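You operate a simulated robot arm through the tools that you are given. There is no shell and no other tool. Be economical: measure what you need, move in short steps, check, and stop when the job is done.

You are at the controls of a simulated robot arm. One attempt, no reset.

JOB
Load the blue case from the cart into the printer and close the door.
Fine: clamp it, put the cart's flap up again, push the shelf in before the door.

The check looks at the end state, three seconds after you hand in, the way a careful person would. Anything else that was tipped, shoved, dropped, spilled or broken makes it a failure.

ROBOT AND FRAMES
A 6-joint arm with a four-finger gripper on a trunk, on a base that drives. Base frame: it is fixed to the floor where the robot stands at the start and does not move with it; the origin is under the middle of the robot, x ahead of it, y to its left, z up. Lengths are in mm, angles in degrees, forces in N, time in s.
It reaches about 929 mm from its shoulder. Its first joint turns from -166.0 to 166.0 degrees. Places, roughly: black case latch [-1100, 2500, 300]; black case slider [-1300, 2600, 300]; blue case latch [700, 500, 600]; blue case slider [800, 600, 600]; brown case [1250, 0, 500]; cart flap [800, 400, 400]; cart pedal [800, 800, 100]; front door [700, -300, 500]; left clamp [1100, 300, 400]; magazine shelf [1300, 100, 300]; rails on the slide [1300, 200, 300]; right clamp [1200, -200, 300]. Payload 3.43 kg.
The TCP is the grasp point between the finger pads, 30 mm short of the fingertips. In the tool frame z runs along the fingers and y along their closing line. The gripper opens to 120 mm. The gripper's body begins 85 mm behind the TCP.
Orientation is that of the tool frame in the base frame, as a unit quaternion [w, x, y, z]. With the fingers straight down and closing along the base's y, the tool's x points along the base's -x, its y along +y and its z along -z.

CONTROLS
- The arm moves only by the tool drive_tool. Its argument "motion" is a list of rows, each a list of 7 numbers: the gripper command, from -1 (fully open) to 1 (shut), values between in proportion, then the shift along the base's x, y, z in m, then the turn, a rotation vector about the base's x, y, z in degrees. In form: [[claw, tx, ty, tz, ax, ay, az], ...]. A call has 1 to 8 rows; each row shifts and turns the commanded pose from where the row before left it. Each row takes 0.2 s and may step no farther than 50 mm and 8.6 degrees from the row before; otherwise, or with a gripper value out of range, the whole call is refused. Where a pose cannot be reached the arm comes as near as it can. A force on the tool above 90 N (or 10 N above the force at the start of the call, whichever is more), or a blocked arm, ends the call early, and 0.2 s more pass. The fingers move at their own pace and stop on an object; they squeeze with about 41 N. The grip force told is the motor's: it shows also when the fingers shut on nothing. Time passes only in rows, and 0.2 s behind the last, so rows that do not move let the fingers close. The reply holds the time, the measured pose of the TCP, the force on the tool along the base axes, the opening and the grip force, in the units named above and with some noise, with the torque about the TCP (base axes, N m) and any sound that the robot's microphone picked up.
- Cameras (640 x 400 px; columns grow to the right, rows downward): "scene" is now at [34.2, 132, 1653.7]; the picture's right is [-0.14, -0.99, 0.00], its down [-0.92, 0.13, -0.37] and it looks along [0.37, -0.05, -0.93] (base axes); focal length 270 px, centre (320, 200). "wrist" rides on the gripper at [71, -17, -121] in the tool frame; the picture's right is [0.23, 0.97, 0.00], its down [-0.81, 0.19, -0.55] and it looks along [-0.54, 0.13, 0.83] (tool axes); focal length 275 px, centre (320, 200). There is no depth. A picture from a camera that has moved, and an enlarged one, comes with that camera's place and axes in the base frame and with its lens.
- get_image(camera): a new picture of that camera. No time passes.
- raise_lower(by): slides the trunk up (or, below 0, down) by that many mm; the arm and the scene camera ride with it, the base frame stays. It gives what a move gives, with no picture.
- drive_base(legs): drives the robot by 1 to 6 legs, each [ahead, left, turn to the left] in mm, mm and degrees, along the robot's own axes; the way and the turn of a leg run together, so that a leg with both is an arc; at most 1500 mm and 180 degrees a leg. The arm and the cameras ride along, it lands a little off, and it stops where it bumps. It gives what a move gives.
- pan_tilt(pan, tilt): turns the head with the scene camera to pan (to the left, within 120 degrees either way) and tilt (down, from -29 to 69), counted from straight ahead of the robot. It gives what a move gives.
- inspect(camera, box): a new picture of the part [left, top, right, bottom] of that camera's present view, enlarged. No time passes.
- close_job(): hands the job in; it is judged then, once.

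Work in short steps. Places have to be worked out from the pictures, the camera data and where the tool is seen: move nearer, look again, correct. Check each grasp and each placing, and mend what went wrong. You have 120 turns and 90 pictures in all, those below and enlarged ones among them. Open the gripper and draw the arm clear of the work before you hand the job in, unless the task says otherwise; then end with one line.

The tools are called after "Request:" by a JSON object that holds its "op" and its "data". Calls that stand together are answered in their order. drive_tool: Moves the arm, as the interface text tells. Its arguments: {"type":"object","properties":{"motion":{"type":"array","items":{"type":"array","items":{"type":"number"}}}},"required":["motion"]} The other tools are called the same way: raise_lower (by) slides the trunk up or down; drive_base (legs) drives the base; pan_tilt (pan, tilt) turns the head that bears the scene camera; get_image (camera) takes a picture; inspect (camera, box) takes an enlarged picture of a part of a camera's view; close_job () hands the job in.

At the start:

```text
time: 0.0
tool_pos: [436.0, 113.9, 528.3]
tool_rot: [0.0, 0.0, 1.0, 0.001]
wrist_force: [0.1, -0.1, -0.1]
torque: [0.01, 0.0, 0.0]
gripper_width: 120.0
grip_force: 0.1
trunk travel left (down, up): [-186.0, 254.0]
robot x, y, heading: [4.3, 1.3, -0.1]
head pan, tilt: [-8.2, 68.2]
```

scene: 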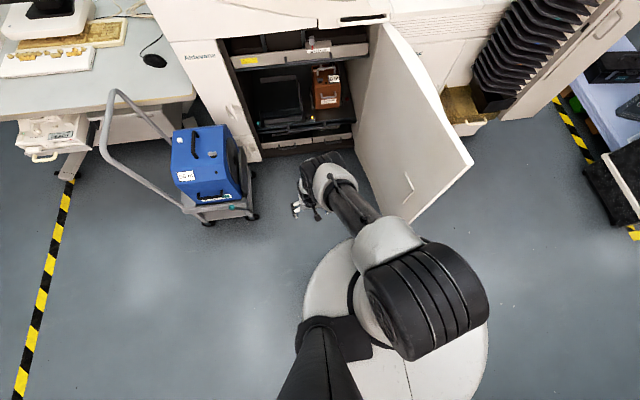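
wrist: 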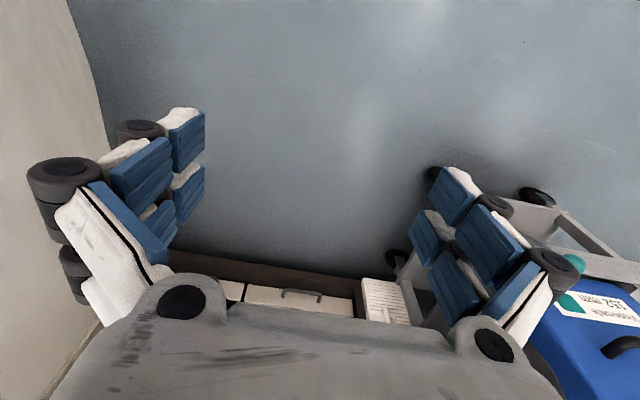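

The first pictures show the blue case on the cart, left of the open printer. I'll enlarge the cart and the printer opening.

Request:
{"op": "inspect", "data": {"camera": "scene", "box": [90, 80, 290, 230]}}

Request:
{"op": "inspect", "data": {"camera": "scene", "box": [200, 20, 400, 170]}}

Request:
{"op": "pan_tilt", "data": {"pan": 10, "tilt": 40}}

Request:
{"op": "get_image", "data": {"camera": "scene"}}

```text
2.67 times, centred on (190, 155) of scene
camera zoom: at [34.2, 132.0, 1653.7], right [-0.14, -0.99, 0.0], down [-0.92, 0.13, -0.37], along [0.37, -0.05, -0.93], focal length 720 px, centre (667, 320)
```

zoom: 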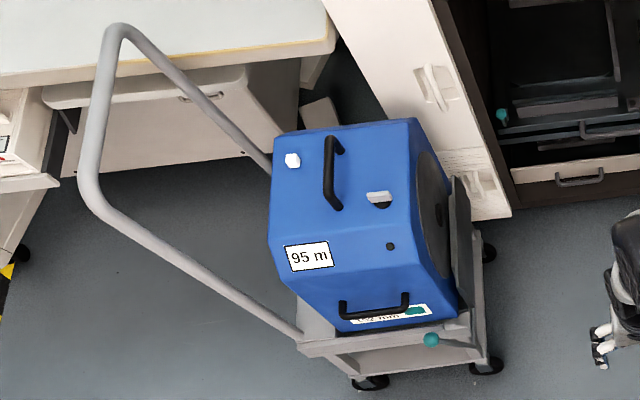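

```text
2.67 times, centred on (300, 95) of scene
camera zoom: at [34.2, 132.0, 1653.7], right [-0.14, -0.99, 0.0], down [-0.92, 0.13, -0.37], along [0.37, -0.05, -0.93], focal length 720 px, centre (373, 480)
```

zoom: 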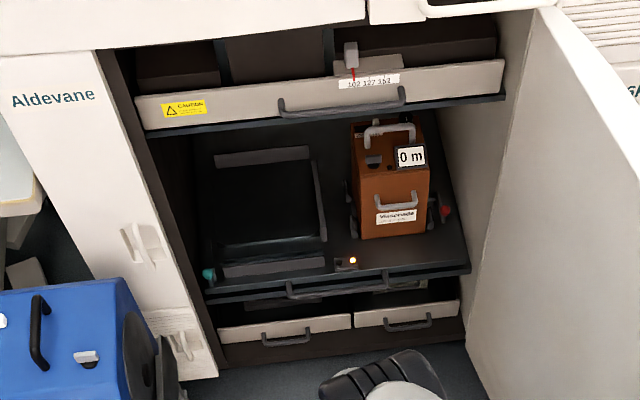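

```text
time: 0.9
tool_pos: [435.7, 113.0, 529.7]
tool_rot: [0.001, 0.0, 1.0, 0.0]
wrist_force: [0.3, 0.2, -0.2]
torque: [-0.01, -0.03, -0.01]
gripper_width: 120.0
grip_force: 0.0
trunk travel left (down, up): [-186.0, 254.0]
robot x, y, heading: [-0.2, 3.1, -0.2]
head pan, tilt: [10.0, 40.0]
```

```text
85 pictures are left
camera scene: at [61.8, 154.8, 1689.2], right [0.17, -0.98, 0.0], down [-0.63, -0.11, -0.77], along [0.75, 0.13, -0.64], focal length 270 px, centre (320, 200)
```

scene: 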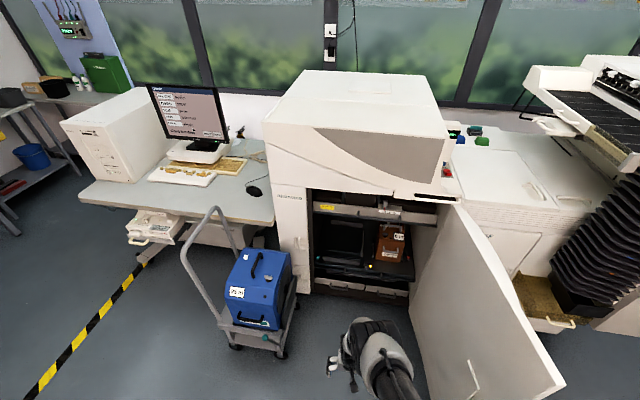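

The monitor may show useful information, so I'll zoom in on it, the case and the shelf from this angle.

Request:
{"op": "inspect", "data": {"camera": "scene", "box": [140, 75, 240, 160]}}

Request:
{"op": "inspect", "data": {"camera": "scene", "box": [200, 230, 320, 360]}}

Request:
{"op": "inspect", "data": {"camera": "scene", "box": [295, 180, 455, 310]}}

```text
4.71 times, centred on (190, 118) of scene
camera zoom: at [61.8, 154.8, 1689.2], right [0.17, -0.98, 0.0], down [-0.63, -0.11, -0.77], along [0.75, 0.13, -0.64], focal length 1270 px, centre (932, 588)
```

zoom: 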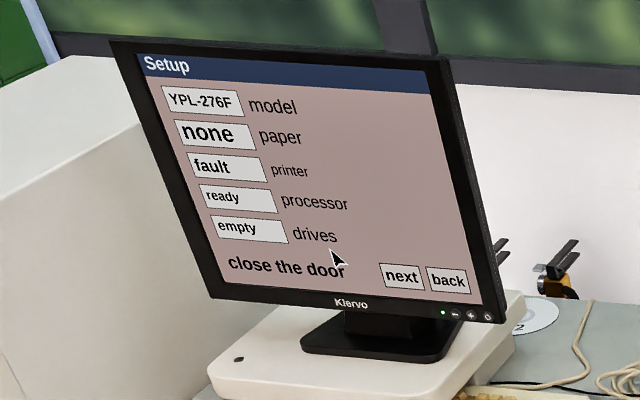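

```text
3.08 times, centred on (260, 295) of scene
camera zoom: at [61.8, 154.8, 1689.2], right [0.17, -0.98, 0.0], down [-0.63, -0.11, -0.77], along [0.75, 0.13, -0.64], focal length 830 px, centre (505, -92)
```

zoom: 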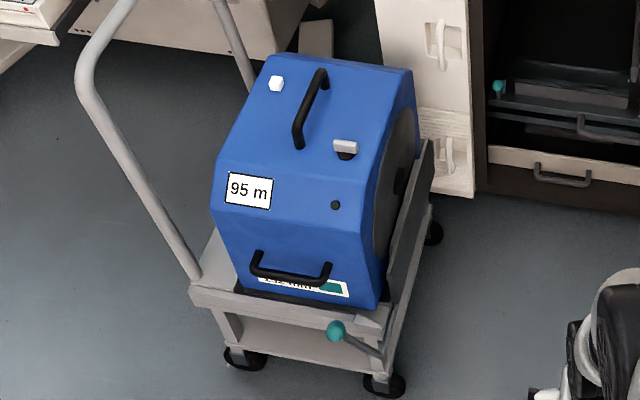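

```text
3.08 times, centred on (375, 245) of scene
camera zoom: at [61.8, 154.8, 1689.2], right [0.17, -0.98, 0.0], down [-0.63, -0.11, -0.77], along [0.75, 0.13, -0.64], focal length 830 px, centre (151, 62)
```

zoom: 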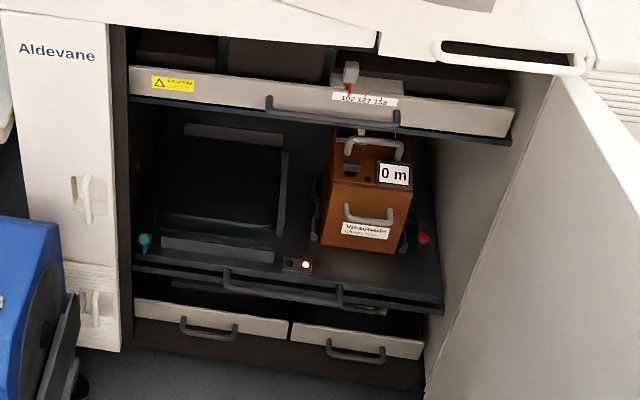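

The cart stands at roughly x 610–900, y 470–770. The shelf is pushed in, with its front at about x 1050. I'll shift the base left about 300 mm to face both, then look again.

Request:
{"op": "drive_base", "data": {"legs": [[-60, 300, 0]]}}

Request:
{"op": "pan_tilt", "data": {"pan": 5, "tilt": 48}}

Request:
{"op": "get_image", "data": {"camera": "scene"}}

Request:
{"op": "get_image", "data": {"camera": "wrist"}}

```text
time: 3.0
tool_pos: [376.5, 411.3, 529.9]
tool_rot: [0.0, 0.0, 1.0, 0.001]
wrist_force: [0.8, 0.9, 0.4]
torque: [0.01, -0.01, 0.01]
gripper_width: 120.1
grip_force: 0.1
trunk travel left (down, up): [-186.0, 254.0]
robot x, y, heading: [-58.7, 297.7, -0.2]
head pan, tilt: [10.0, 40.0]
```

```text
time: 3.7
tool_pos: [375.8, 411.0, 529.7]
tool_rot: [0.0, 0.0, 1.0, 0.0]
wrist_force: [-0.4, -0.2, 0.5]
torque: [0.02, 0.04, 0.03]
gripper_width: 119.9
grip_force: 0.0
trunk travel left (down, up): [-186.0, 254.0]
robot x, y, heading: [-58.1, 291.8, -0.0]
head pan, tilt: [5.0, 48.0]
```

```text
81 pictures are left
camera scene: at [-3.8, 443.6, 1677.9], right [0.09, -1.0, 0.0], down [-0.74, -0.07, -0.67], along [0.67, 0.06, -0.74], focal length 270 px, centre (320, 200)
```

scene: 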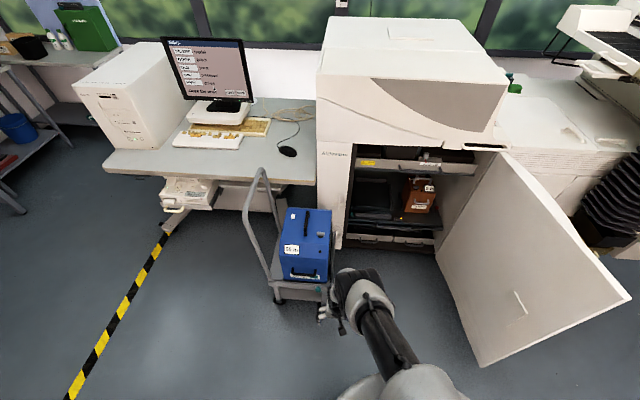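

```text
80 pictures are left
camera wrist: at [303.8, 393.5, 650.0], right [-0.23, 0.97, 0.0], down [0.81, 0.19, 0.55], along [0.54, 0.13, -0.83], focal length 275 px, centre (320, 200)
```

wrist: 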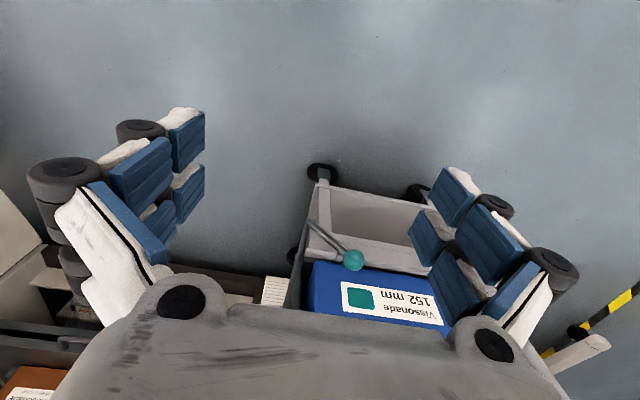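

Raise the tool and move it toward the case, to look down with the wrist camera at the case top, flap and lever.

Request:
{"op": "drive_tool", "data": {"motion": [[-1, 0, 0, 0.05, 0, 0, 0], [-1, 0, 0, 0.05, 0, 0, 0], [-1, 0, 0, 0.05, 0, 0, 0], [-1, 0, 0, 0.05, 0, 0, 0], [-1, 0.03, 0, 0.04, 0, 0, 0], [-1, 0.05, 0, 0, 0, 0, 0], [-1, 0.05, 0, 0, 0, 0, 0], [-1, 0, 0, 0, 0, 0, 0]]}}

Request:
{"op": "get_image", "data": {"camera": "wrist"}}

Request:
{"op": "inspect", "data": {"camera": "scene", "box": [230, 160, 350, 310]}}

```text
time: 5.5
tool_pos: [507.4, 409.8, 769.7]
tool_rot: [0.0, -0.001, 1.0, 0.0]
wrist_force: [-0.8, -0.4, 0.6]
torque: [0.03, 0.02, 0.01]
gripper_width: 119.9
grip_force: 0.0
trunk travel left (down, up): [-186.0, 254.0]
robot x, y, heading: [-63.4, 297.0, 0.2]
head pan, tilt: [5.0, 48.0]
```

```text
79 pictures are left
camera wrist: at [435.1, 391.8, 890.1], right [-0.23, 0.97, 0.0], down [0.81, 0.19, 0.55], along [0.54, 0.13, -0.83], focal length 275 px, centre (320, 200)
```

wrist: 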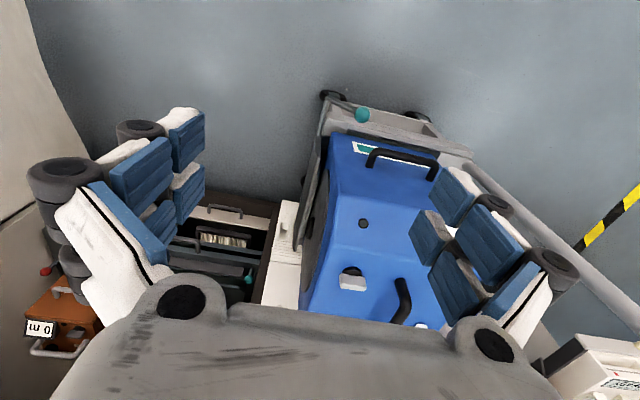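

```text
2.67 times, centred on (290, 235) of scene
camera zoom: at [-4.1, 443.6, 1677.9], right [0.09, -1.0, 0.0], down [-0.74, -0.07, -0.67], along [0.67, 0.06, -0.74], focal length 720 px, centre (400, 107)
```

zoom: 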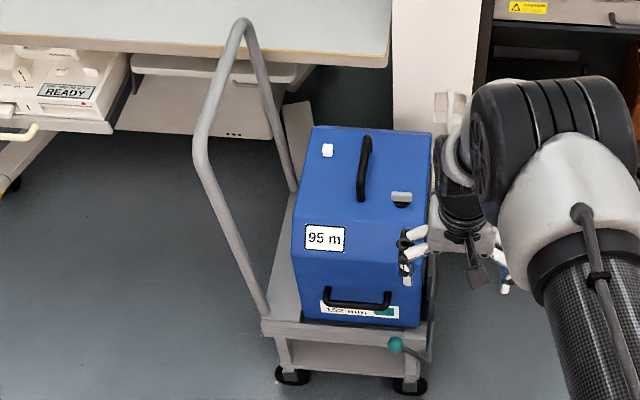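

The layout is clear: teal marks link the blue case to the left bay, and the flap looks like a bridge to the shelf once the shelf is out. I'll move right to look at the shelf handle and rails.

Request:
{"op": "drive_tool", "data": {"motion": [[-1, 0, -0.05, 0, 0, 0, 0], [-1, 0, -0.05, 0, 0, 0, 0], [-1, 0, -0.05, -0.0, 0, 0, 0], [-1, 0, -0.045, -0.02, 0, 0, 0], [-1, 0, -0.045, -0.02, 0, 0, 0], [-1, 0, -0.04, -0.03, 0, 0, 0], [-1, 0.02, -0.0, -0.04, 0, 0, 0], [-1, 0.02, 0, -0.04, 0, 0, 0]]}}

Request:
{"op": "get_image", "data": {"camera": "wrist"}}

Request:
{"op": "inspect", "data": {"camera": "scene", "box": [330, 140, 490, 260]}}

```text
time: 7.3
tool_pos: [518.4, 137.6, 649.8]
tool_rot: [-0.001, -0.001, 1.0, 0.0]
wrist_force: [2.3, -0.5, 1.9]
torque: [0.0, 0.17, -0.04]
gripper_width: 119.6
grip_force: 0.0
out of reach, approached as far as the arm can: row 8
trunk travel left (down, up): [-186.0, 254.0]
robot x, y, heading: [-58.0, 295.9, 0.1]
head pan, tilt: [5.0, 48.0]
```

```text
77 pictures are left
camera wrist: at [445.9, 119.9, 770.0], right [-0.23, 0.97, 0.0], down [0.81, 0.19, 0.55], along [0.54, 0.13, -0.83], focal length 275 px, centre (320, 200)
```

wrist: 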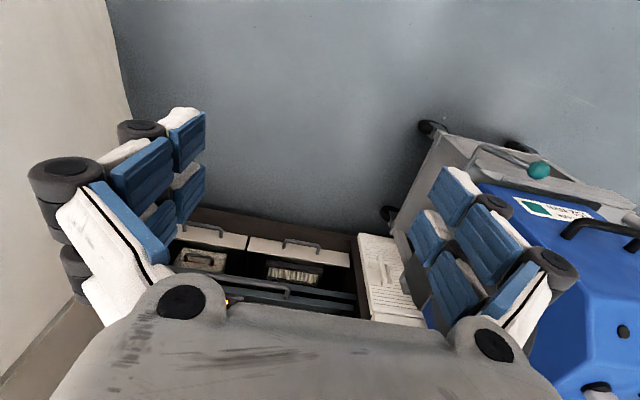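

```text
3.33 times, centred on (410, 200) of scene
camera zoom: at [-3.5, 443.6, 1677.8], right [0.09, -1.0, 0.0], down [-0.74, -0.07, -0.67], along [0.67, 0.06, -0.74], focal length 900 px, centre (20, 200)
```

zoom: 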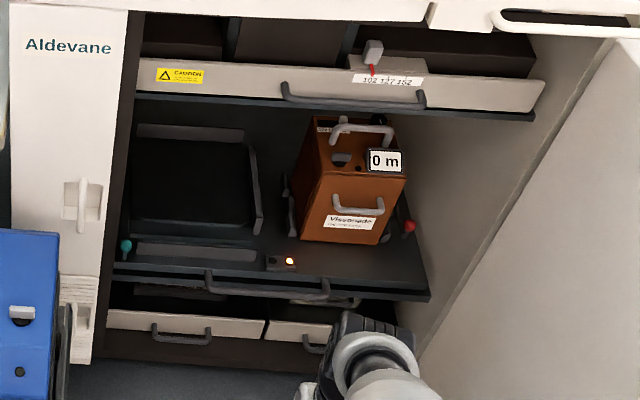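

The shelf handle is at about (1044, y −42 to 182, z≈318). I'll turn the tool to point forward with the fingers closing vertically, while moving ahead.

Request:
{"op": "drive_tool", "data": {"motion": [[-1, 0.03, 0, 0, 4.949, -4.949, -4.949], [-1, 0.03, 0, 0, 4.949, -4.949, -4.949], [-1, 0.03, 0, 0, 4.949, -4.949, -4.949], [-1, 0.02, 0, 0, 4.949, -4.949, -4.949], [-1, 0.02, 0, 0, 4.949, -4.949, -4.949], [-1, 0.02, 0, 0, 4.949, -4.949, -4.949], [-1, 0.02, 0, 0, 4.949, -4.949, -4.949]]}}

Request:
{"op": "drive_tool", "data": {"motion": [[-1, 0, 0, -0.02, 4.949, -4.949, -4.949], [-1, 0, 0, -0.02, 4.949, -4.949, -4.949], [-1, 0, 0, -0.02, 4.949, -4.949, -4.949], [-1, 0, 0, -0.02, 4.949, -4.949, -4.949], [-1, 0, 0, -0.02, 4.949, -4.949, -4.949], [-1, 0, 0, -0.02, 4.949, -4.949, -4.949], [-1, 0, 0, -0.02, 4.949, -4.949, -4.949]]}}

Request:
{"op": "get_image", "data": {"camera": "wrist"}}

Request:
{"op": "get_image", "data": {"camera": "scene"}}

```text
time: 8.9
tool_pos: [609.5, 114.2, 701.1]
tool_rot: [0.239, 0.238, 0.911, 0.237]
wrist_force: [0.4, -0.1, -0.1]
torque: [0.05, -0.01, 0.0]
gripper_width: 119.7
grip_force: 0.1
out of reach, approached as far as the arm can: row 1, 2, 3, 4, 5, 7
trunk travel left (down, up): [-186.0, 254.0]
robot x, y, heading: [-60.9, 295.8, 0.2]
head pan, tilt: [5.0, 48.0]
```

```text
time: 10.5
tool_pos: [584.5, 133.3, 722.6]
tool_rot: [0.444, 0.444, 0.643, 0.439]
wrist_force: [0.8, -0.6, -0.3]
torque: [0.02, 0.0, 0.01]
gripper_width: 120.2
grip_force: 0.1
out of reach, approached as far as the arm can: row 1, 2, 4, 5, 6, 7
trunk travel left (down, up): [-186.0, 254.0]
robot x, y, heading: [-60.2, 294.8, 0.1]
head pan, tilt: [5.0, 48.0]
```

```text
75 pictures are left
camera wrist: at [449.4, 176.1, 719.1], right [0.13, 0.43, 0.89], down [-0.32, -0.83, 0.45], along [0.94, -0.35, 0.04], focal length 275 px, centre (320, 200)
```

wrist: 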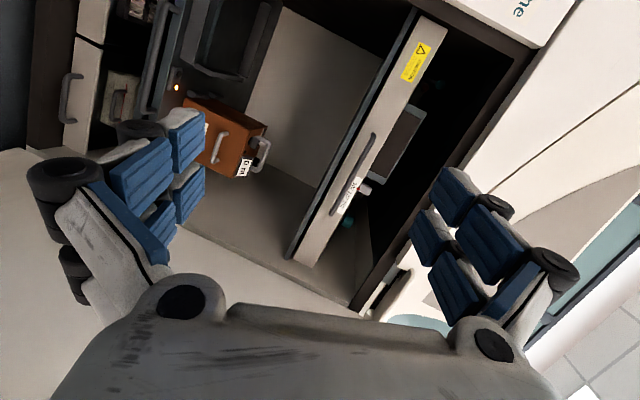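

```text
74 pictures are left
camera scene: at [-3.9, 443.7, 1677.8], right [0.09, -1.0, 0.0], down [-0.74, -0.07, -0.67], along [0.67, 0.06, -0.74], focal length 270 px, centre (320, 200)
```

scene: 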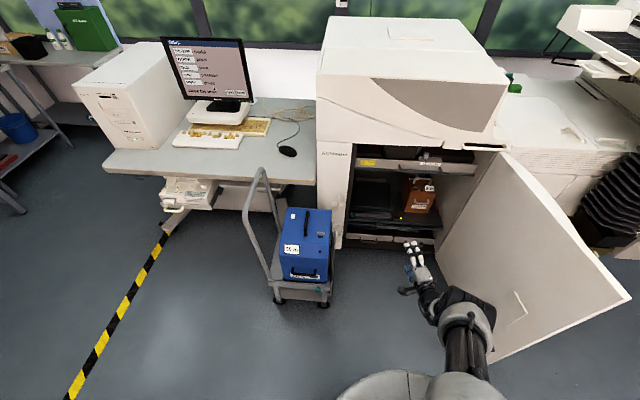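

The arm looks cramped, with the wrist too close to the shoulder. I'll move forward and down and finish the turn there.

Request:
{"op": "drive_tool", "data": {"motion": [[-1, 0.045, -0.01, -0.02, 0, 0, 0], [-1, 0.045, -0.01, -0.02, 0, 0, 0], [-1, 0.045, -0.01, -0.02, 0, 0, 0], [-1, 0.04, -0.01, -0.03, 4.9, -4.9, -4.9], [-1, 0.03, -0.01, -0.04, 4.9, -4.9, -4.9], [-1, 0, 0, -0.05, 0, 0, 0], [-1, 0, 0, -0.05, 0, 0, 0], [-1, 0, 0, -0.05, 0, 0, 0]]}}

```text
refused: row 1 steps farther than a row can; nothing moved
```

That row was 50.2 mm, just over the limit, so I'll shorten it.

Request:
{"op": "drive_tool", "data": {"motion": [[-1, 0.04, -0.01, -0.02, 0, 0, 0], [-1, 0.04, -0.01, -0.02, 0, 0, 0], [-1, 0.04, -0.01, -0.02, 0, 0, 0], [-1, 0.035, -0.01, -0.03, 4.9, -4.9, -4.9], [-1, 0.025, -0.01, -0.04, 4.9, -4.9, -4.9], [-1, 0, 0, -0.05, 0, 0, 0], [-1, 0, 0, -0.05, 0, 0, 0], [-1, 0, 0, -0.05, 0, 0, 0]]}}

Request:
{"op": "get_image", "data": {"camera": "wrist"}}

```text
time: 12.3
tool_pos: [594.1, 154.1, 738.3]
tool_rot: [0.469, 0.471, 0.585, 0.465]
wrist_force: [1.1, 0.4, 0.5]
torque: [0.02, 0.02, 0.04]
gripper_width: 119.8
grip_force: 0.0
out of reach, approached as far as the arm can: row 1, 2, 3, 4, 5, 6, 7, 8
trunk travel left (down, up): [-186.0, 254.0]
robot x, y, heading: [-57.6, 297.5, 0.3]
head pan, tilt: [5.0, 48.0]
```

```text
73 pictures are left
camera wrist: at [462.8, 209.3, 728.9], right [0.09, 0.35, 0.93], down [-0.43, -0.83, 0.35], along [0.9, -0.43, 0.08], focal length 275 px, centre (320, 200)
```

wrist: 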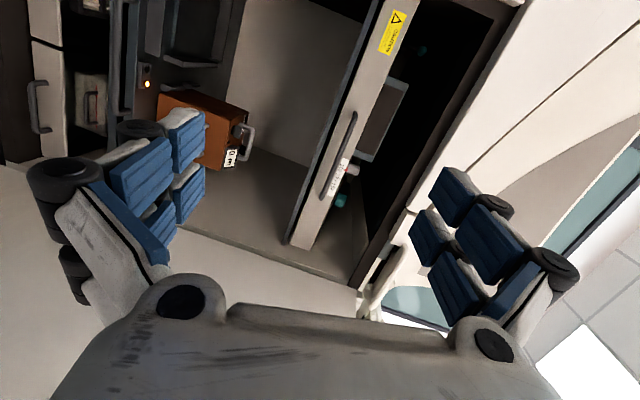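

That roll seems to hit a wrist limit on this side. I'll turn back to fingers-down and shift the base right, so the handle lies ahead-left of the shoulder like at the start.

Request:
{"op": "drive_tool", "data": {"motion": [[-1, -0.01, 0.02, 0, -4.815, 4.815, 4.815], [-1, -0.01, 0.02, 0, -4.815, 4.815, 4.815], [-1, -0.01, 0.02, 0, -4.815, 4.815, 4.815], [-1, -0.01, 0.02, 0, -4.815, 4.815, 4.815], [-1, -0.01, 0.02, 0, -4.815, 4.815, 4.815], [-1, -0.01, 0.02, 0, -4.815, 4.815, 4.815], [-1, -0.01, 0.02, 0, -4.815, 4.815, 4.815]]}}

Request:
{"op": "drive_tool", "data": {"motion": [[-1, -0.01, 0.02, 0, -4.815, 4.815, 4.815], [-1, -0.01, 0.02, 0, -4.815, 4.815, 4.815], [-1, -0.01, 0.02, 0, -4.815, 4.815, 4.815], [-1, -0.01, 0.02, 0, -4.815, 4.815, 4.815], [-1, -0.01, 0.02, 0, -4.815, 4.815, 4.815], [-1, -0.01, 0.02, 0, -4.815, 4.815, 4.815]]}}

Request:
{"op": "drive_base", "data": {"legs": [[0, -300, 0]]}}

```text
time: 13.9
tool_pos: [520.9, 294.0, 737.6]
tool_rot: [0.245, 0.244, 0.907, 0.241]
wrist_force: [-0.2, -0.7, 0.2]
torque: [-0.01, 0.0, 0.02]
gripper_width: 120.1
grip_force: 0.0
trunk travel left (down, up): [-186.0, 254.0]
robot x, y, heading: [-57.3, 296.2, -0.2]
head pan, tilt: [5.0, 48.0]
```

```text
time: 15.3
tool_pos: [461.0, 416.7, 736.9]
tool_rot: [0.0, 0.013, 1.0, 0.003]
wrist_force: [-0.5, -4.6, 0.1]
torque: [0.24, 0.05, 0.16]
gripper_width: 119.9
grip_force: 0.0
out of reach, approached as far as the arm can: row 5
trunk travel left (down, up): [-186.0, 254.0]
robot x, y, heading: [-58.7, 297.0, 0.2]
head pan, tilt: [5.0, 48.0]
```

```text
time: 17.3
tool_pos: [462.8, 108.6, 737.4]
tool_rot: [0.001, 0.001, 1.0, -0.002]
wrist_force: [0.2, -0.6, -0.5]
torque: [0.01, 0.01, 0.0]
gripper_width: 120.1
grip_force: 0.1
trunk travel left (down, up): [-186.0, 254.0]
robot x, y, heading: [-60.4, -4.9, 0.2]
head pan, tilt: [5.0, 48.0]
```

Now pitch the tool forward while advancing and lowering, watching for reach notices.

Request:
{"op": "drive_tool", "data": {"motion": [[-1, 0.03, 0, -0.02, 0, -8.2, 0], [-1, 0.03, 0, -0.02, 0, -8.2, 0], [-1, 0.03, 0, -0.02, 0, -8.2, 0], [-1, 0.03, 0, -0.02, 0, -8.2, 0], [-1, 0.03, 0, -0.02, 0, -8.2, 0], [-1, 0.03, 0, -0.02, 0, -8.2, 0]]}}

Request:
{"op": "drive_tool", "data": {"motion": [[-1, 0.02, 0, -0.04, 0, -8.2, 0], [-1, 0.02, 0, -0.04, 0, -8.2, 0], [-1, 0.02, 0, -0.04, 0, -8.2, 0], [-1, 0.02, 0, -0.04, 0, -8.2, 0], [-1, 0.02, 0, -0.04, 0, -8.0, 0]]}}

Request:
{"op": "get_image", "data": {"camera": "scene"}}

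```text
time: 18.7
tool_pos: [620.6, 103.2, 636.1]
tool_rot: [0.387, 0.004, 0.922, -0.009]
wrist_force: [-0.6, 0.3, 0.7]
torque: [0.02, 0.05, 0.03]
gripper_width: 120.1
grip_force: 0.0
out of reach, approached as far as the arm can: row 3, 6
trunk travel left (down, up): [-186.0, 254.0]
robot x, y, heading: [-57.6, -3.9, -0.2]
head pan, tilt: [5.0, 48.0]
```

```text
time: 19.9
tool_pos: [619.3, 109.2, 755.4]
tool_rot: [0.682, 0.003, 0.731, -0.025]
wrist_force: [1.0, 0.0, 0.6]
torque: [0.01, -0.03, -0.01]
gripper_width: 120.3
grip_force: 0.1
out of reach, approached as far as the arm can: row 1, 2, 3, 4, 5
trunk travel left (down, up): [-186.0, 254.0]
robot x, y, heading: [-61.6, -6.8, 0.0]
head pan, tilt: [5.0, 48.0]
```

```text
72 pictures are left
camera scene: at [-3.4, 139.8, 1677.9], right [0.09, -1.0, 0.0], down [-0.74, -0.06, -0.67], along [0.67, 0.06, -0.74], focal length 270 px, centre (320, 200)
```

scene: 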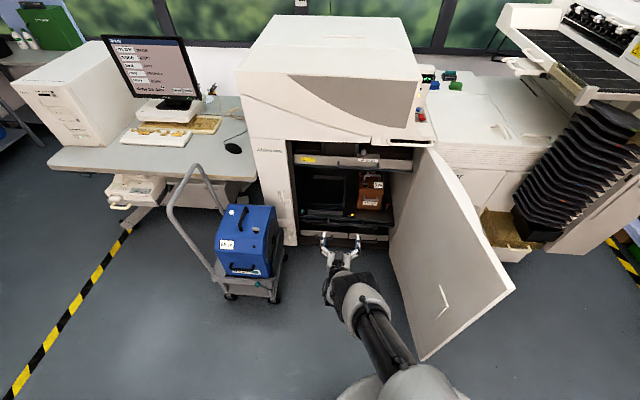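

It stalls wanting to go lower while horizontal, so the shoulder may be too high. I'll lower the trunk fully and try again.

Request:
{"op": "raise_lower", "data": {"by": -180}}

Request:
{"op": "drive_tool", "data": {"motion": [[-1, 0.04, 0, 0, 0, 0, 0], [-1, 0.04, 0, 0, 0, 0, 0], [-1, 0.0, 0, -0.04, 0, -4, 0], [-1, 0.0, 0, -0.04, 0, 0, 0], [-1, 0.0, 0, -0.04, 0, 0, 0]]}}

Request:
{"op": "get_image", "data": {"camera": "scene"}}

```text
time: 21.9
tool_pos: [620.4, 108.6, 574.3]
tool_rot: [0.681, 0.002, 0.732, -0.025]
wrist_force: [0.9, -0.7, 0.5]
torque: [0.02, 0.01, 0.01]
gripper_width: 120.1
grip_force: 0.0
trunk travel left (down, up): [-6.0, 434.0]
robot x, y, heading: [-61.0, -5.5, -0.2]
head pan, tilt: [5.0, 48.0]
```

```text
time: 23.1
tool_pos: [641.1, 94.9, 598.9]
tool_rot: [0.705, 0.001, 0.709, -0.022]
wrist_force: [-0.2, 0.1, 0.1]
torque: [0.03, -0.02, -0.02]
gripper_width: 120.0
grip_force: 0.0
out of reach, approached as far as the arm can: row 1, 2, 3, 4, 5
trunk travel left (down, up): [-6.0, 434.0]
robot x, y, heading: [-59.2, -10.5, -0.1]
head pan, tilt: [5.0, 48.0]
```

```text
71 pictures are left
camera scene: at [-3.3, 140.1, 1497.8], right [0.09, -1.0, 0.0], down [-0.74, -0.06, -0.67], along [0.67, 0.06, -0.74], focal length 270 px, centre (320, 200)
```

scene: 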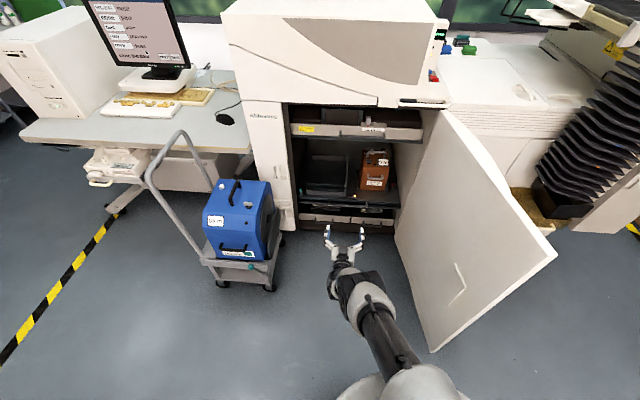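

It still won't extend. I need to see the arm's own configuration, so I'll tilt the head down at it.

Request:
{"op": "pan_tilt", "data": {"pan": -25, "tilt": 66}}

Request:
{"op": "get_image", "data": {"camera": "scene"}}

```text
time: 24.1
tool_pos: [641.4, 94.8, 599.4]
tool_rot: [0.705, 0.002, 0.709, -0.024]
wrist_force: [-0.5, -0.4, 0.0]
torque: [0.02, -0.01, 0.03]
gripper_width: 120.1
grip_force: 0.1
trunk travel left (down, up): [-6.0, 434.0]
robot x, y, heading: [-59.0, -5.5, -0.1]
head pan, tilt: [-25.0, 66.0]
```

```text
70 pictures are left
camera scene: at [-28.0, 108.1, 1476.0], right [-0.42, -0.91, 0.0], down [-0.83, 0.39, -0.41], along [0.37, -0.17, -0.91], focal length 270 px, centre (320, 200)
```

scene: 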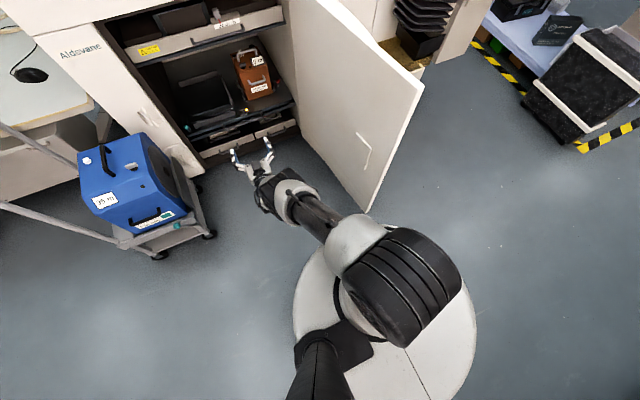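

The arm is simply at full stretch, with the shoulder high near the robot centre. So I'll roll the fingers to close vertically and pull in and down, then drive the base forward.

Request:
{"op": "drive_tool", "data": {"motion": [[-1, -0.03, 0, -0.035, 8.2, 0, 0], [-1, -0.03, 0, -0.035, 8.2, 0, 0], [-1, -0.03, 0, -0.035, 8.2, 0, 0], [-1, -0.02, 0, -0.035, 8.2, 0, 0], [-1, -0.02, 0, -0.035, 8.2, 0, 0], [-1, -0.02, 0, -0.035, 8.2, 0, 0]]}}

Request:
{"op": "drive_tool", "data": {"motion": [[-1, 0, 0, -0.01, 8.2, 0, 0], [-1, 0, 0, -0.01, 8.2, 0, 0], [-1, 0, 0, -0.01, 8.2, 0, 0], [-1, 0, 0, -0.01, 8.2, 0, 0], [-1, 0, 0, -0.01, 8.2, 0, 0]]}}

```text
time: 25.5
tool_pos: [654.2, 324.2, 670.0]
tool_rot: [0.617, 0.29, 0.711, 0.174]
wrist_force: [-0.1, -0.2, -0.2]
torque: [-0.03, -0.02, -0.02]
gripper_width: 119.9
grip_force: 0.0
out of reach, approached as far as the arm can: row 1, 2, 3, 4, 5, 6
trunk travel left (down, up): [-6.0, 434.0]
robot x, y, heading: [-61.1, -4.6, -0.1]
head pan, tilt: [-25.0, 66.0]
```

```text
time: 26.7
tool_pos: [657.6, 360.9, 662.1]
tool_rot: [0.468, 0.455, 0.705, 0.277]
wrist_force: [0.2, -0.3, -0.2]
torque: [0.0, 0.0, -0.01]
gripper_width: 120.2
grip_force: 0.0
out of reach, approached as far as the arm can: row 1, 2, 3, 4, 5
trunk travel left (down, up): [-6.0, 434.0]
robot x, y, heading: [-61.6, -10.6, 0.1]
head pan, tilt: [-25.0, 66.0]
```

The arm wandered toward the cart, so I'm moving it away first. I'll aim for a gentler posture: fingers 45° down-forward, closing in the x–z plane.

Request:
{"op": "drive_tool", "data": {"motion": [[-1, -0.02, -0.045, 0, 0, 0, 0], [-1, -0.02, -0.045, 0, 0, 0, 0], [-1, -0.02, -0.045, 0, 5.6, 5.0, -3.2], [-1, -0.02, -0.045, 0, 5.6, 5.0, -3.2], [-1, -0.02, -0.045, 0, 5.6, 5.0, -3.2], [-1, 0, -0.045, -0.02, 5.6, 5.0, -3.2], [-1, 0, -0.0, -0.02, 0, 0, 0]]}}

Request:
{"op": "get_image", "data": {"camera": "scene"}}

```text
time: 28.3
tool_pos: [705.6, 187.2, 578.4]
tool_rot: [0.271, 0.652, 0.653, 0.273]
wrist_force: [0.9, -1.3, 0.9]
torque: [0.0, -0.02, 0.02]
gripper_width: 120.0
grip_force: 0.1
out of reach, approached as far as the arm can: row 1, 2, 3, 4, 5, 6, 7
trunk travel left (down, up): [-6.0, 434.0]
robot x, y, heading: [-62.3, -6.0, -0.2]
head pan, tilt: [-25.0, 66.0]
```

```text
69 pictures are left
camera scene: at [-28.1, 107.7, 1476.0], right [-0.42, -0.91, 0.0], down [-0.83, 0.39, -0.41], along [0.37, -0.17, -0.91], focal length 270 px, centre (320, 200)
```

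scene: 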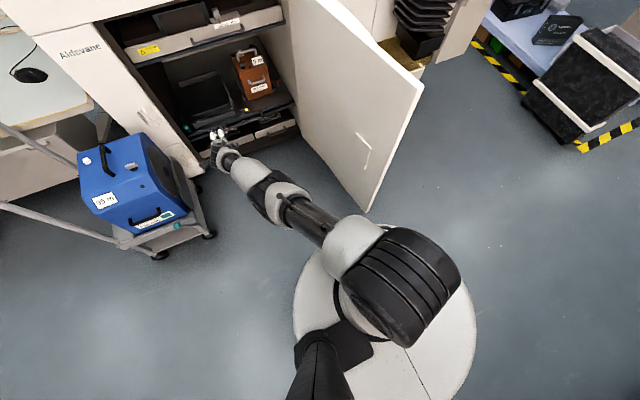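

Orientation is reached and the arm is extended. I'll test small pure translations to learn where it can go: down, then right.

Request:
{"op": "drive_tool", "data": {"motion": [[-1, 0, 0, -0.04, 0, 0, 0], [-1, 0, 0, -0.04, 0, 0, 0], [-1, 0, 0, -0.04, 0, 0, 0]]}}

Request:
{"op": "drive_tool", "data": {"motion": [[-1, 0, -0.04, 0, 0, 0, 0], [-1, 0, -0.04, 0, 0, 0, 0], [-1, 0, -0.04, 0, 0, 0, 0]]}}

Request:
{"op": "drive_tool", "data": {"motion": [[-1, -0.04, 0, -0.0, 0, 0, 0], [-1, -0.04, 0, 0, 0, 0, 0], [-1, -0.04, 0, 0, 0, 0, 0]]}}

```text
time: 29.1
tool_pos: [687.4, 184.4, 547.3]
tool_rot: [0.271, 0.652, 0.654, 0.272]
wrist_force: [-0.5, -0.6, -0.6]
torque: [-0.01, -0.03, 0.01]
gripper_width: 119.9
grip_force: 0.1
out of reach, approached as far as the arm can: row 1, 2, 3
trunk travel left (down, up): [-6.0, 434.0]
robot x, y, heading: [-61.7, -7.1, -0.2]
head pan, tilt: [-25.0, 66.0]
```

```text
time: 29.9
tool_pos: [688.3, 174.1, 546.1]
tool_rot: [0.271, 0.652, 0.654, 0.273]
wrist_force: [-0.1, 0.5, -0.4]
torque: [-0.04, 0.01, 0.0]
gripper_width: 120.0
grip_force: 0.1
out of reach, approached as far as the arm can: row 1, 2, 3
trunk travel left (down, up): [-6.0, 434.0]
robot x, y, heading: [-57.7, -4.7, -0.0]
head pan, tilt: [-25.0, 66.0]
```

```text
time: 30.7
tool_pos: [688.7, 174.6, 544.9]
tool_rot: [0.272, 0.651, 0.654, 0.272]
wrist_force: [-1.0, 1.0, 0.2]
torque: [0.0, -0.05, -0.01]
gripper_width: 120.2
grip_force: 0.0
out of reach, approached as far as the arm can: row 1, 2, 3
trunk travel left (down, up): [-6.0, 434.0]
robot x, y, heading: [-61.9, -3.6, -0.0]
head pan, tilt: [-25.0, 66.0]
```

The arm is likely straight (singular) with a shoulder near z≈1000. I'll un-stretch it by turning the fingers back to down while pulling in.

Request:
{"op": "drive_tool", "data": {"motion": [[-1, -0.03, -0.01, 0.02, 0, 7.5, 0], [-1, -0.03, -0.01, 0.02, 0, 7.5, 0], [-1, -0.03, -0.01, 0.02, 0, 7.5, 0], [-1, -0.03, -0.01, 0.02, 0, 7.5, 0], [-1, -0.03, -0.01, 0.02, 0, 7.5, 0], [-1, -0.03, -0.01, 0.02, 0, 7.5, 0], [-1, -0.03, -0.01, 0, 0, 0, 0]]}}

Request:
{"op": "get_image", "data": {"camera": "scene"}}

```text
time: 32.3
tool_pos: [490.8, 107.4, 663.6]
tool_rot: [-0.002, 0.706, 0.708, 0.001]
wrist_force: [0.1, 0.4, -0.7]
torque: [0.02, -0.03, 0.02]
gripper_width: 120.2
grip_force: 0.1
out of reach, approached as far as the arm can: row 1
trunk travel left (down, up): [-6.0, 434.0]
robot x, y, heading: [-62.0, -3.1, 0.0]
head pan, tilt: [-25.0, 66.0]
```

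```text
68 pictures are left
camera scene: at [-28.1, 108.1, 1475.9], right [-0.42, -0.91, 0.0], down [-0.83, 0.39, -0.41], along [0.37, -0.17, -0.91], focal length 270 px, centre (320, 200)
```

scene: 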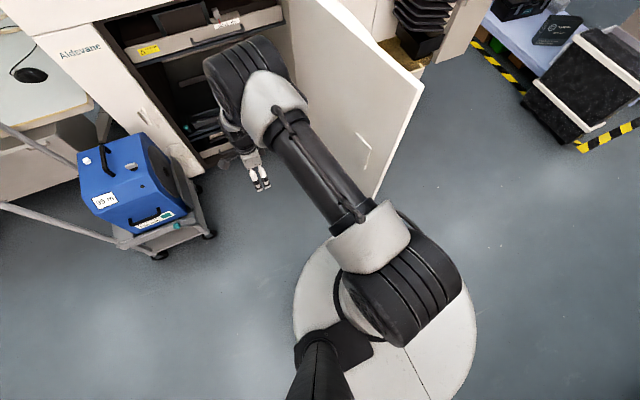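

The elbow is folded nicely now. I'll lower the tool while pitching to 45°, staying close in to keep the elbow bent.

Request:
{"op": "drive_tool", "data": {"motion": [[-1, 0, -0.005, -0.035, 0, -5.6, 0], [-1, 0, -0.005, -0.035, 0, -5.6, 0], [-1, 0, -0.005, -0.035, 0, -5.6, 0], [-1, 0, -0.005, -0.035, 0, -5.6, 0], [-1, 0, -0.005, -0.035, 0, -5.6, 0], [-1, 0, -0.005, -0.035, 0, -5.6, 0], [-1, 0, -0.005, -0.035, 0, -5.6, 0], [-1, 0, -0.005, -0.035, 0, -5.6, 0]]}}

Request:
{"op": "get_image", "data": {"camera": "scene"}}

Request:
{"op": "get_image", "data": {"camera": "wrist"}}

```text
time: 34.1
tool_pos: [649.9, 94.2, 478.4]
tool_rot: [0.234, 0.662, 0.671, 0.237]
wrist_force: [-0.5, -0.8, -0.9]
torque: [0.0, -0.11, 0.02]
gripper_width: 119.9
grip_force: 0.1
out of reach, approached as far as the arm can: row 3, 4, 5, 6, 7, 8
trunk travel left (down, up): [-6.0, 434.0]
robot x, y, heading: [-61.6, -7.8, -0.1]
head pan, tilt: [-25.0, 66.0]
```

```text
67 pictures are left
camera scene: at [-28.0, 107.7, 1476.0], right [-0.42, -0.91, 0.0], down [-0.83, 0.39, -0.41], along [0.37, -0.17, -0.91], focal length 270 px, centre (320, 200)
```

scene: 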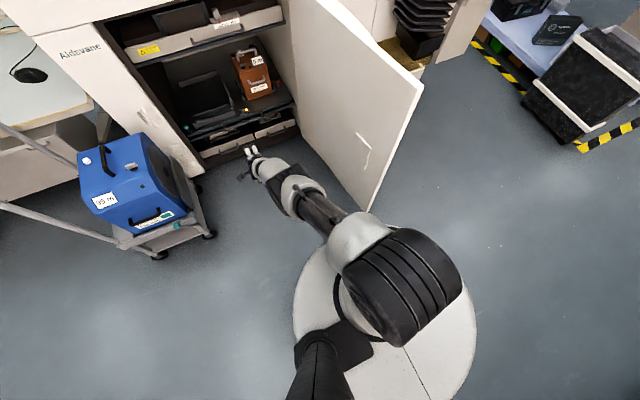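

```text
66 pictures are left
camera wrist: at [560.2, 164.2, 561.1], right [0.75, 0.24, 0.61], down [-0.19, -0.81, 0.55], along [0.63, -0.53, -0.57], focal length 275 px, centre (320, 200)
```

wrist: 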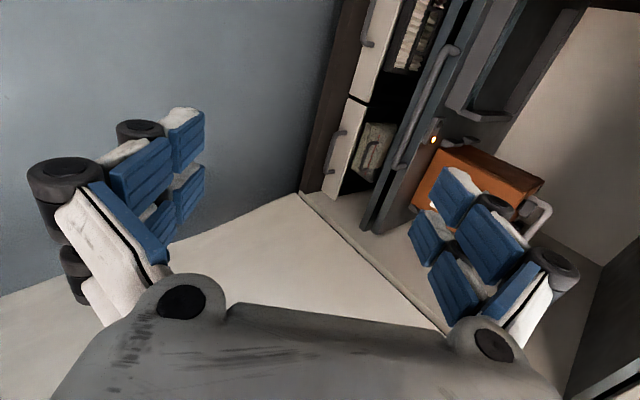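

The pitched pose in this roll keeps straightening the arm. Let me look closely at the handle from here to see if a simple hook from above would do.

Request:
{"op": "inspect", "data": {"camera": "wrist", "box": [340, 0, 500, 220]}}

```text
1.82 times, centred on (420, 110) of wrist
camera zoom: at [560.2, 164.2, 561.1], right [0.75, 0.24, 0.61], down [-0.19, -0.81, 0.55], along [0.63, -0.53, -0.57], focal length 500 px, centre (138, 364)
```

zoom: 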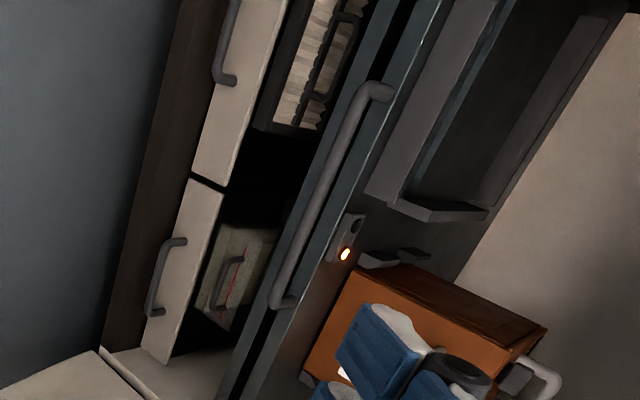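

The handle is at x≈1040, z≈307, y −34..176. With the arm nearly straight and sloping down, I can use this roll, so I'll swing the arm down along an arc.

Request:
{"op": "drive_tool", "data": {"motion": [[-1, -0.032, -0.005, -0.033, 0, 1.6, 0], [-1, -0.032, -0.005, -0.033, 0, 1.6, 0], [-1, -0.035, -0.005, -0.033, 0, 1.6, 0], [-1, -0.036, -0.005, -0.033, 0, 1.6, 0], [-1, -0.038, -0.005, -0.03, 0, 1.6, 0], [-1, -0.038, 0, -0.01, 0, 1.6, 0]]}}

```text
time: 35.5
tool_pos: [572.0, 73.3, 413.4]
tool_rot: [0.173, 0.68, 0.69, 0.178]
wrist_force: [0.3, -0.3, -0.1]
torque: [-0.02, 0.01, 0.02]
gripper_width: 120.3
grip_force: 0.0
out of reach, approached as far as the arm can: row 1, 2, 3, 4, 5, 6
trunk travel left (down, up): [-6.0, 434.0]
robot x, y, heading: [-60.4, -3.7, -0.1]
head pan, tilt: [-25.0, 66.0]
```

Slow convergence near full stretch, so I'll continue down and inward with a bit more slack.

Request:
{"op": "drive_tool", "data": {"motion": [[-1, -0.04, 0, -0.015, 0, 0, 0], [-1, -0.04, 0, -0.015, 0, 0, 0], [-1, -0.04, 0, -0.02, 0, 0, 0], [-1, -0.03, 0, -0.03, 0, 0, 0], [-1, -0.0, 0, -0.02, 0, 0, 0], [-1, -0.0, 0, -0.0, 0, 0, 0]]}}

Request:
{"op": "get_image", "data": {"camera": "scene"}}

```text
time: 36.9
tool_pos: [390.4, 70.5, 351.4]
tool_rot: [0.178, 0.68, 0.688, 0.18]
wrist_force: [0.0, 0.0, -0.5]
torque: [0.03, -0.01, -0.03]
gripper_width: 120.2
grip_force: 0.1
out of reach, approached as far as the arm can: row 1, 4, 5
trunk travel left (down, up): [-6.0, 434.0]
robot x, y, heading: [-61.5, -6.5, 0.4]
head pan, tilt: [-25.0, 66.0]
```

```text
64 pictures are left
camera scene: at [-28.0, 108.1, 1475.9], right [-0.42, -0.91, 0.0], down [-0.83, 0.39, -0.41], along [0.37, -0.17, -0.91], focal length 270 px, centre (320, 200)
```

scene: 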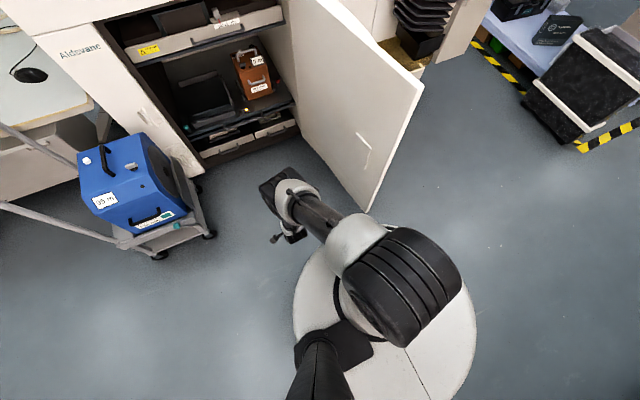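

Good posture now, pitch 29°, TCP 451 mm ahead of the base centre. I'll drive forward so the tool comes near the shelf handle, a bit left for door clearance, and look again.

Request:
{"op": "drive_base", "data": {"legs": [[0, 50, 0], [500, 0, 0]]}}

Request:
{"op": "get_image", "data": {"camera": "wrist"}}

Request:
{"op": "pan_tilt", "data": {"pan": 0, "tilt": 62}}

Request:
{"op": "get_image", "data": {"camera": "scene"}}

```text
time: 40.4
tool_pos: [898.3, 116.6, 350.6]
tool_rot: [0.177, 0.681, 0.687, 0.182]
wrist_force: [-0.1, -0.7, -0.1]
torque: [-0.03, 0.0, 0.0]
gripper_width: 120.2
grip_force: 0.0
trunk travel left (down, up): [-6.0, 434.0]
robot x, y, heading: [449.3, 42.6, -0.2]
head pan, tilt: [-25.0, 66.0]
```

```text
63 pictures are left
camera wrist: at [823.3, 187.0, 448.4], right [0.85, 0.24, 0.48], down [-0.1, -0.81, 0.57], along [0.53, -0.53, -0.66], focal length 275 px, centre (320, 200)
```

wrist: 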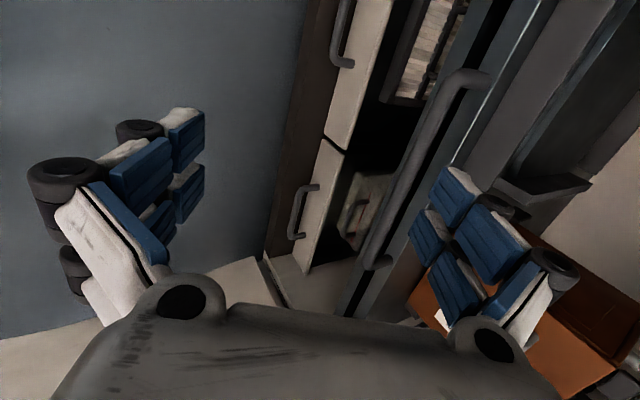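

```text
time: 41.3
tool_pos: [897.8, 117.2, 351.9]
tool_rot: [0.177, 0.682, 0.686, 0.182]
wrist_force: [-0.7, 0.3, 0.7]
torque: [-0.02, 0.02, -0.02]
gripper_width: 119.9
grip_force: 0.0
trunk travel left (down, up): [-6.0, 434.0]
robot x, y, heading: [449.0, 43.4, -0.2]
head pan, tilt: [0.0, 62.0]
```

```text
62 pictures are left
camera scene: at [491.7, 181.1, 1480.2], right [-0.01, -1.0, 0.0], down [-0.88, 0.01, -0.47], along [0.47, 0.0, -0.88], focal length 270 px, centre (320, 200)
```

scene: 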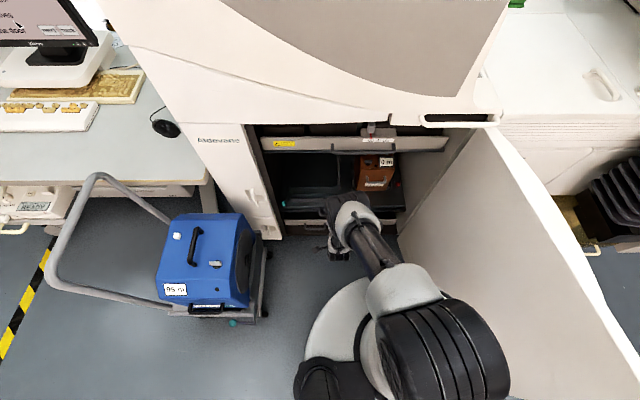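

The bar is at about (1030, 110, 310). I'll drive 70 mm further, narrow the fingers, and look from nearer.

Request:
{"op": "drive_base", "data": {"legs": [[75, 0, 0]]}}

Request:
{"op": "drive_tool", "data": {"motion": [[0.2, 0, -0.01, 0.02, 0, 0, 0], [0.2, 0, 0, 0, 0, 0, 0], [0.2, 0, 0, 0, 0, 0, 0], [0.2, 0, 0, 0, 0, 0, 0]]}}

Request:
{"op": "get_image", "data": {"camera": "wrist"}}

```text
time: 42.3
tool_pos: [972.1, 117.0, 351.8]
tool_rot: [0.179, 0.681, 0.687, 0.18]
wrist_force: [-1.0, -1.0, -0.1]
torque: [0.01, -0.01, -0.02]
gripper_width: 119.8
grip_force: 0.0
trunk travel left (down, up): [-6.0, 434.0]
robot x, y, heading: [521.7, 42.4, -0.6]
head pan, tilt: [0.0, 62.0]
```

```text
time: 43.3
tool_pos: [972.1, 106.8, 372.0]
tool_rot: [0.177, 0.681, 0.687, 0.181]
wrist_force: [-0.3, -1.1, -0.4]
torque: [0.02, 0.01, -0.01]
gripper_width: 48.3
grip_force: 0.0
trunk travel left (down, up): [-6.0, 434.0]
robot x, y, heading: [521.0, 43.8, -0.5]
head pan, tilt: [0.0, 62.0]
```

```text
61 pictures are left
camera wrist: at [897.2, 176.2, 468.5], right [0.85, 0.24, 0.48], down [-0.1, -0.81, 0.57], along [0.53, -0.53, -0.66], focal length 275 px, centre (320, 200)
```

wrist: 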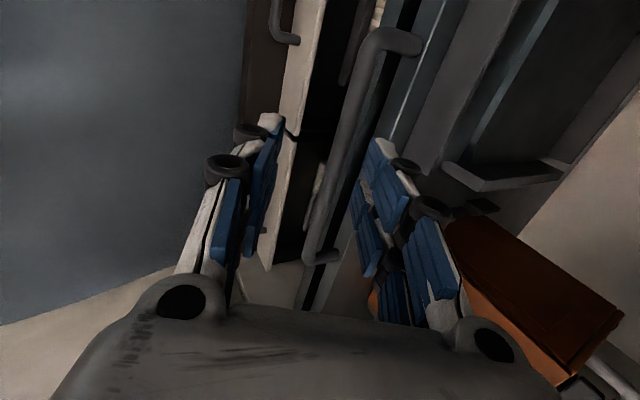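

The bar lies about 22 mm toward the far finger and 85–95 mm ahead. I'll centre it, advance 50 mm along the tool axis, and check.

Request:
{"op": "drive_tool", "data": {"motion": [[0.2, 0.019, 0, 0.011, 0, 0, 0], [0.2, 0.0, 0, 0, 0, 0, 0], [0.2, 0.012, 0, -0.022, 0, 0, 0], [0.2, 0.012, 0, -0.022, 0, 0, 0], [0.2, 0.0, 0, 0, 0, 0, 0]]}}

Request:
{"op": "get_image", "data": {"camera": "wrist"}}

```text
time: 44.5
tool_pos: [1009.2, 106.6, 354.2]
tool_rot: [0.178, 0.681, 0.687, 0.181]
wrist_force: [0.1, -0.3, 0.6]
torque: [-0.01, 0.01, -0.01]
gripper_width: 47.9
grip_force: 0.0
out of reach, approached as far as the arm can: row 4
trunk travel left (down, up): [-6.0, 434.0]
robot x, y, heading: [521.4, 40.6, -0.2]
head pan, tilt: [0.0, 62.0]
```

```text
60 pictures are left
camera wrist: at [934.3, 176.4, 451.4], right [0.85, 0.24, 0.48], down [-0.1, -0.81, 0.57], along [0.52, -0.53, -0.67], focal length 275 px, centre (320, 200)
```

wrist: 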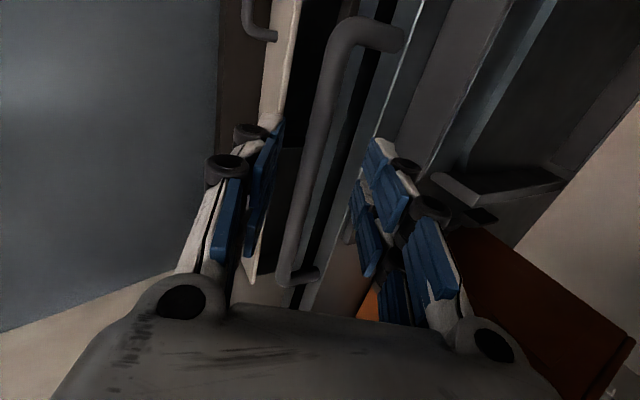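

The bar is centred between the fingers, about 46 mm ahead, but I'm at arm's reach. I'll back the tool up, drive the base 60 mm forward, then re-approach.

Request:
{"op": "drive_tool", "data": {"motion": [[0.2, -0.03, 0, 0.025, 0, 0, 0], [0.2, -0.03, 0, 0.025, 0, 0, 0], [0.2, 0, 0, 0, 0, 0, 0]]}}

Request:
{"op": "drive_base", "data": {"legs": [[70, 0, 0]]}}

Request:
{"op": "get_image", "data": {"camera": "wrist"}}

```text
time: 45.3
tool_pos: [950.8, 106.5, 403.6]
tool_rot: [0.178, 0.68, 0.687, 0.182]
wrist_force: [0.1, -0.6, -1.2]
torque: [-0.01, -0.01, 0.02]
gripper_width: 47.9
grip_force: 0.2
trunk travel left (down, up): [-6.0, 434.0]
robot x, y, heading: [523.1, 38.8, -0.0]
head pan, tilt: [0.0, 62.0]
```

```text
time: 46.3
tool_pos: [1011.3, 104.5, 395.2]
tool_rot: [0.172, 0.682, 0.689, 0.173]
wrist_force: [0.3, 0.3, -0.6]
torque: [0.04, -0.01, 0.01]
gripper_width: 48.0
grip_force: 0.1
trunk travel left (down, up): [-6.0, 434.0]
robot x, y, heading: [589.7, 41.3, -0.5]
head pan, tilt: [0.0, 62.0]
```

```text
59 pictures are left
camera wrist: at [938.5, 174.6, 493.6], right [0.85, 0.24, 0.46], down [-0.09, -0.81, 0.58], along [0.51, -0.53, -0.67], focal length 275 px, centre (320, 200)
```

wrist: 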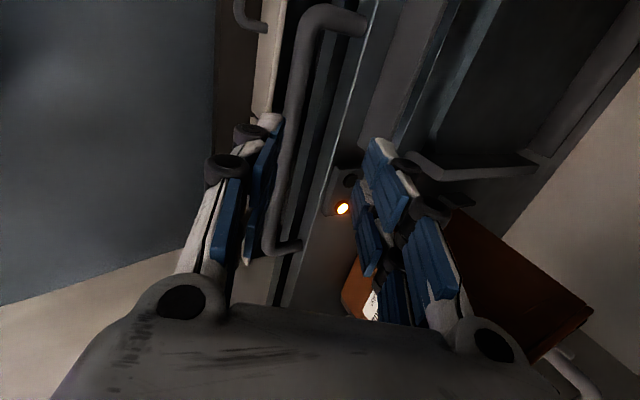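

The TCP shifted oddly (−10 mm x, −8 mm z) during that drive, so the forearm or elbow may be touching something. I'll check with the scene camera.

Request:
{"op": "get_image", "data": {"camera": "scene"}}

```text
58 pictures are left
camera scene: at [642.1, 181.0, 1478.5], right [-0.01, -1.0, 0.0], down [-0.89, 0.0, -0.46], along [0.46, 0.0, -0.89], focal length 270 px, centre (320, 200)
```

scene: 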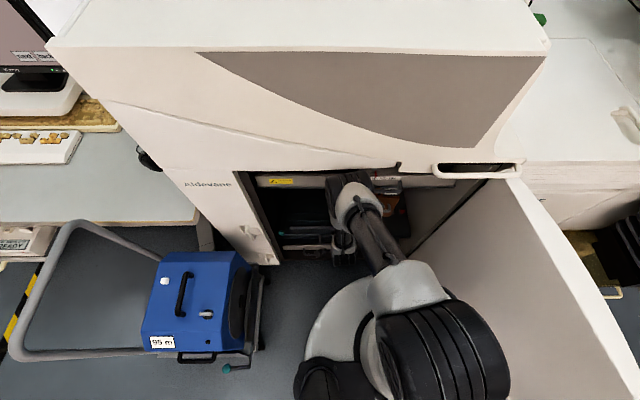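

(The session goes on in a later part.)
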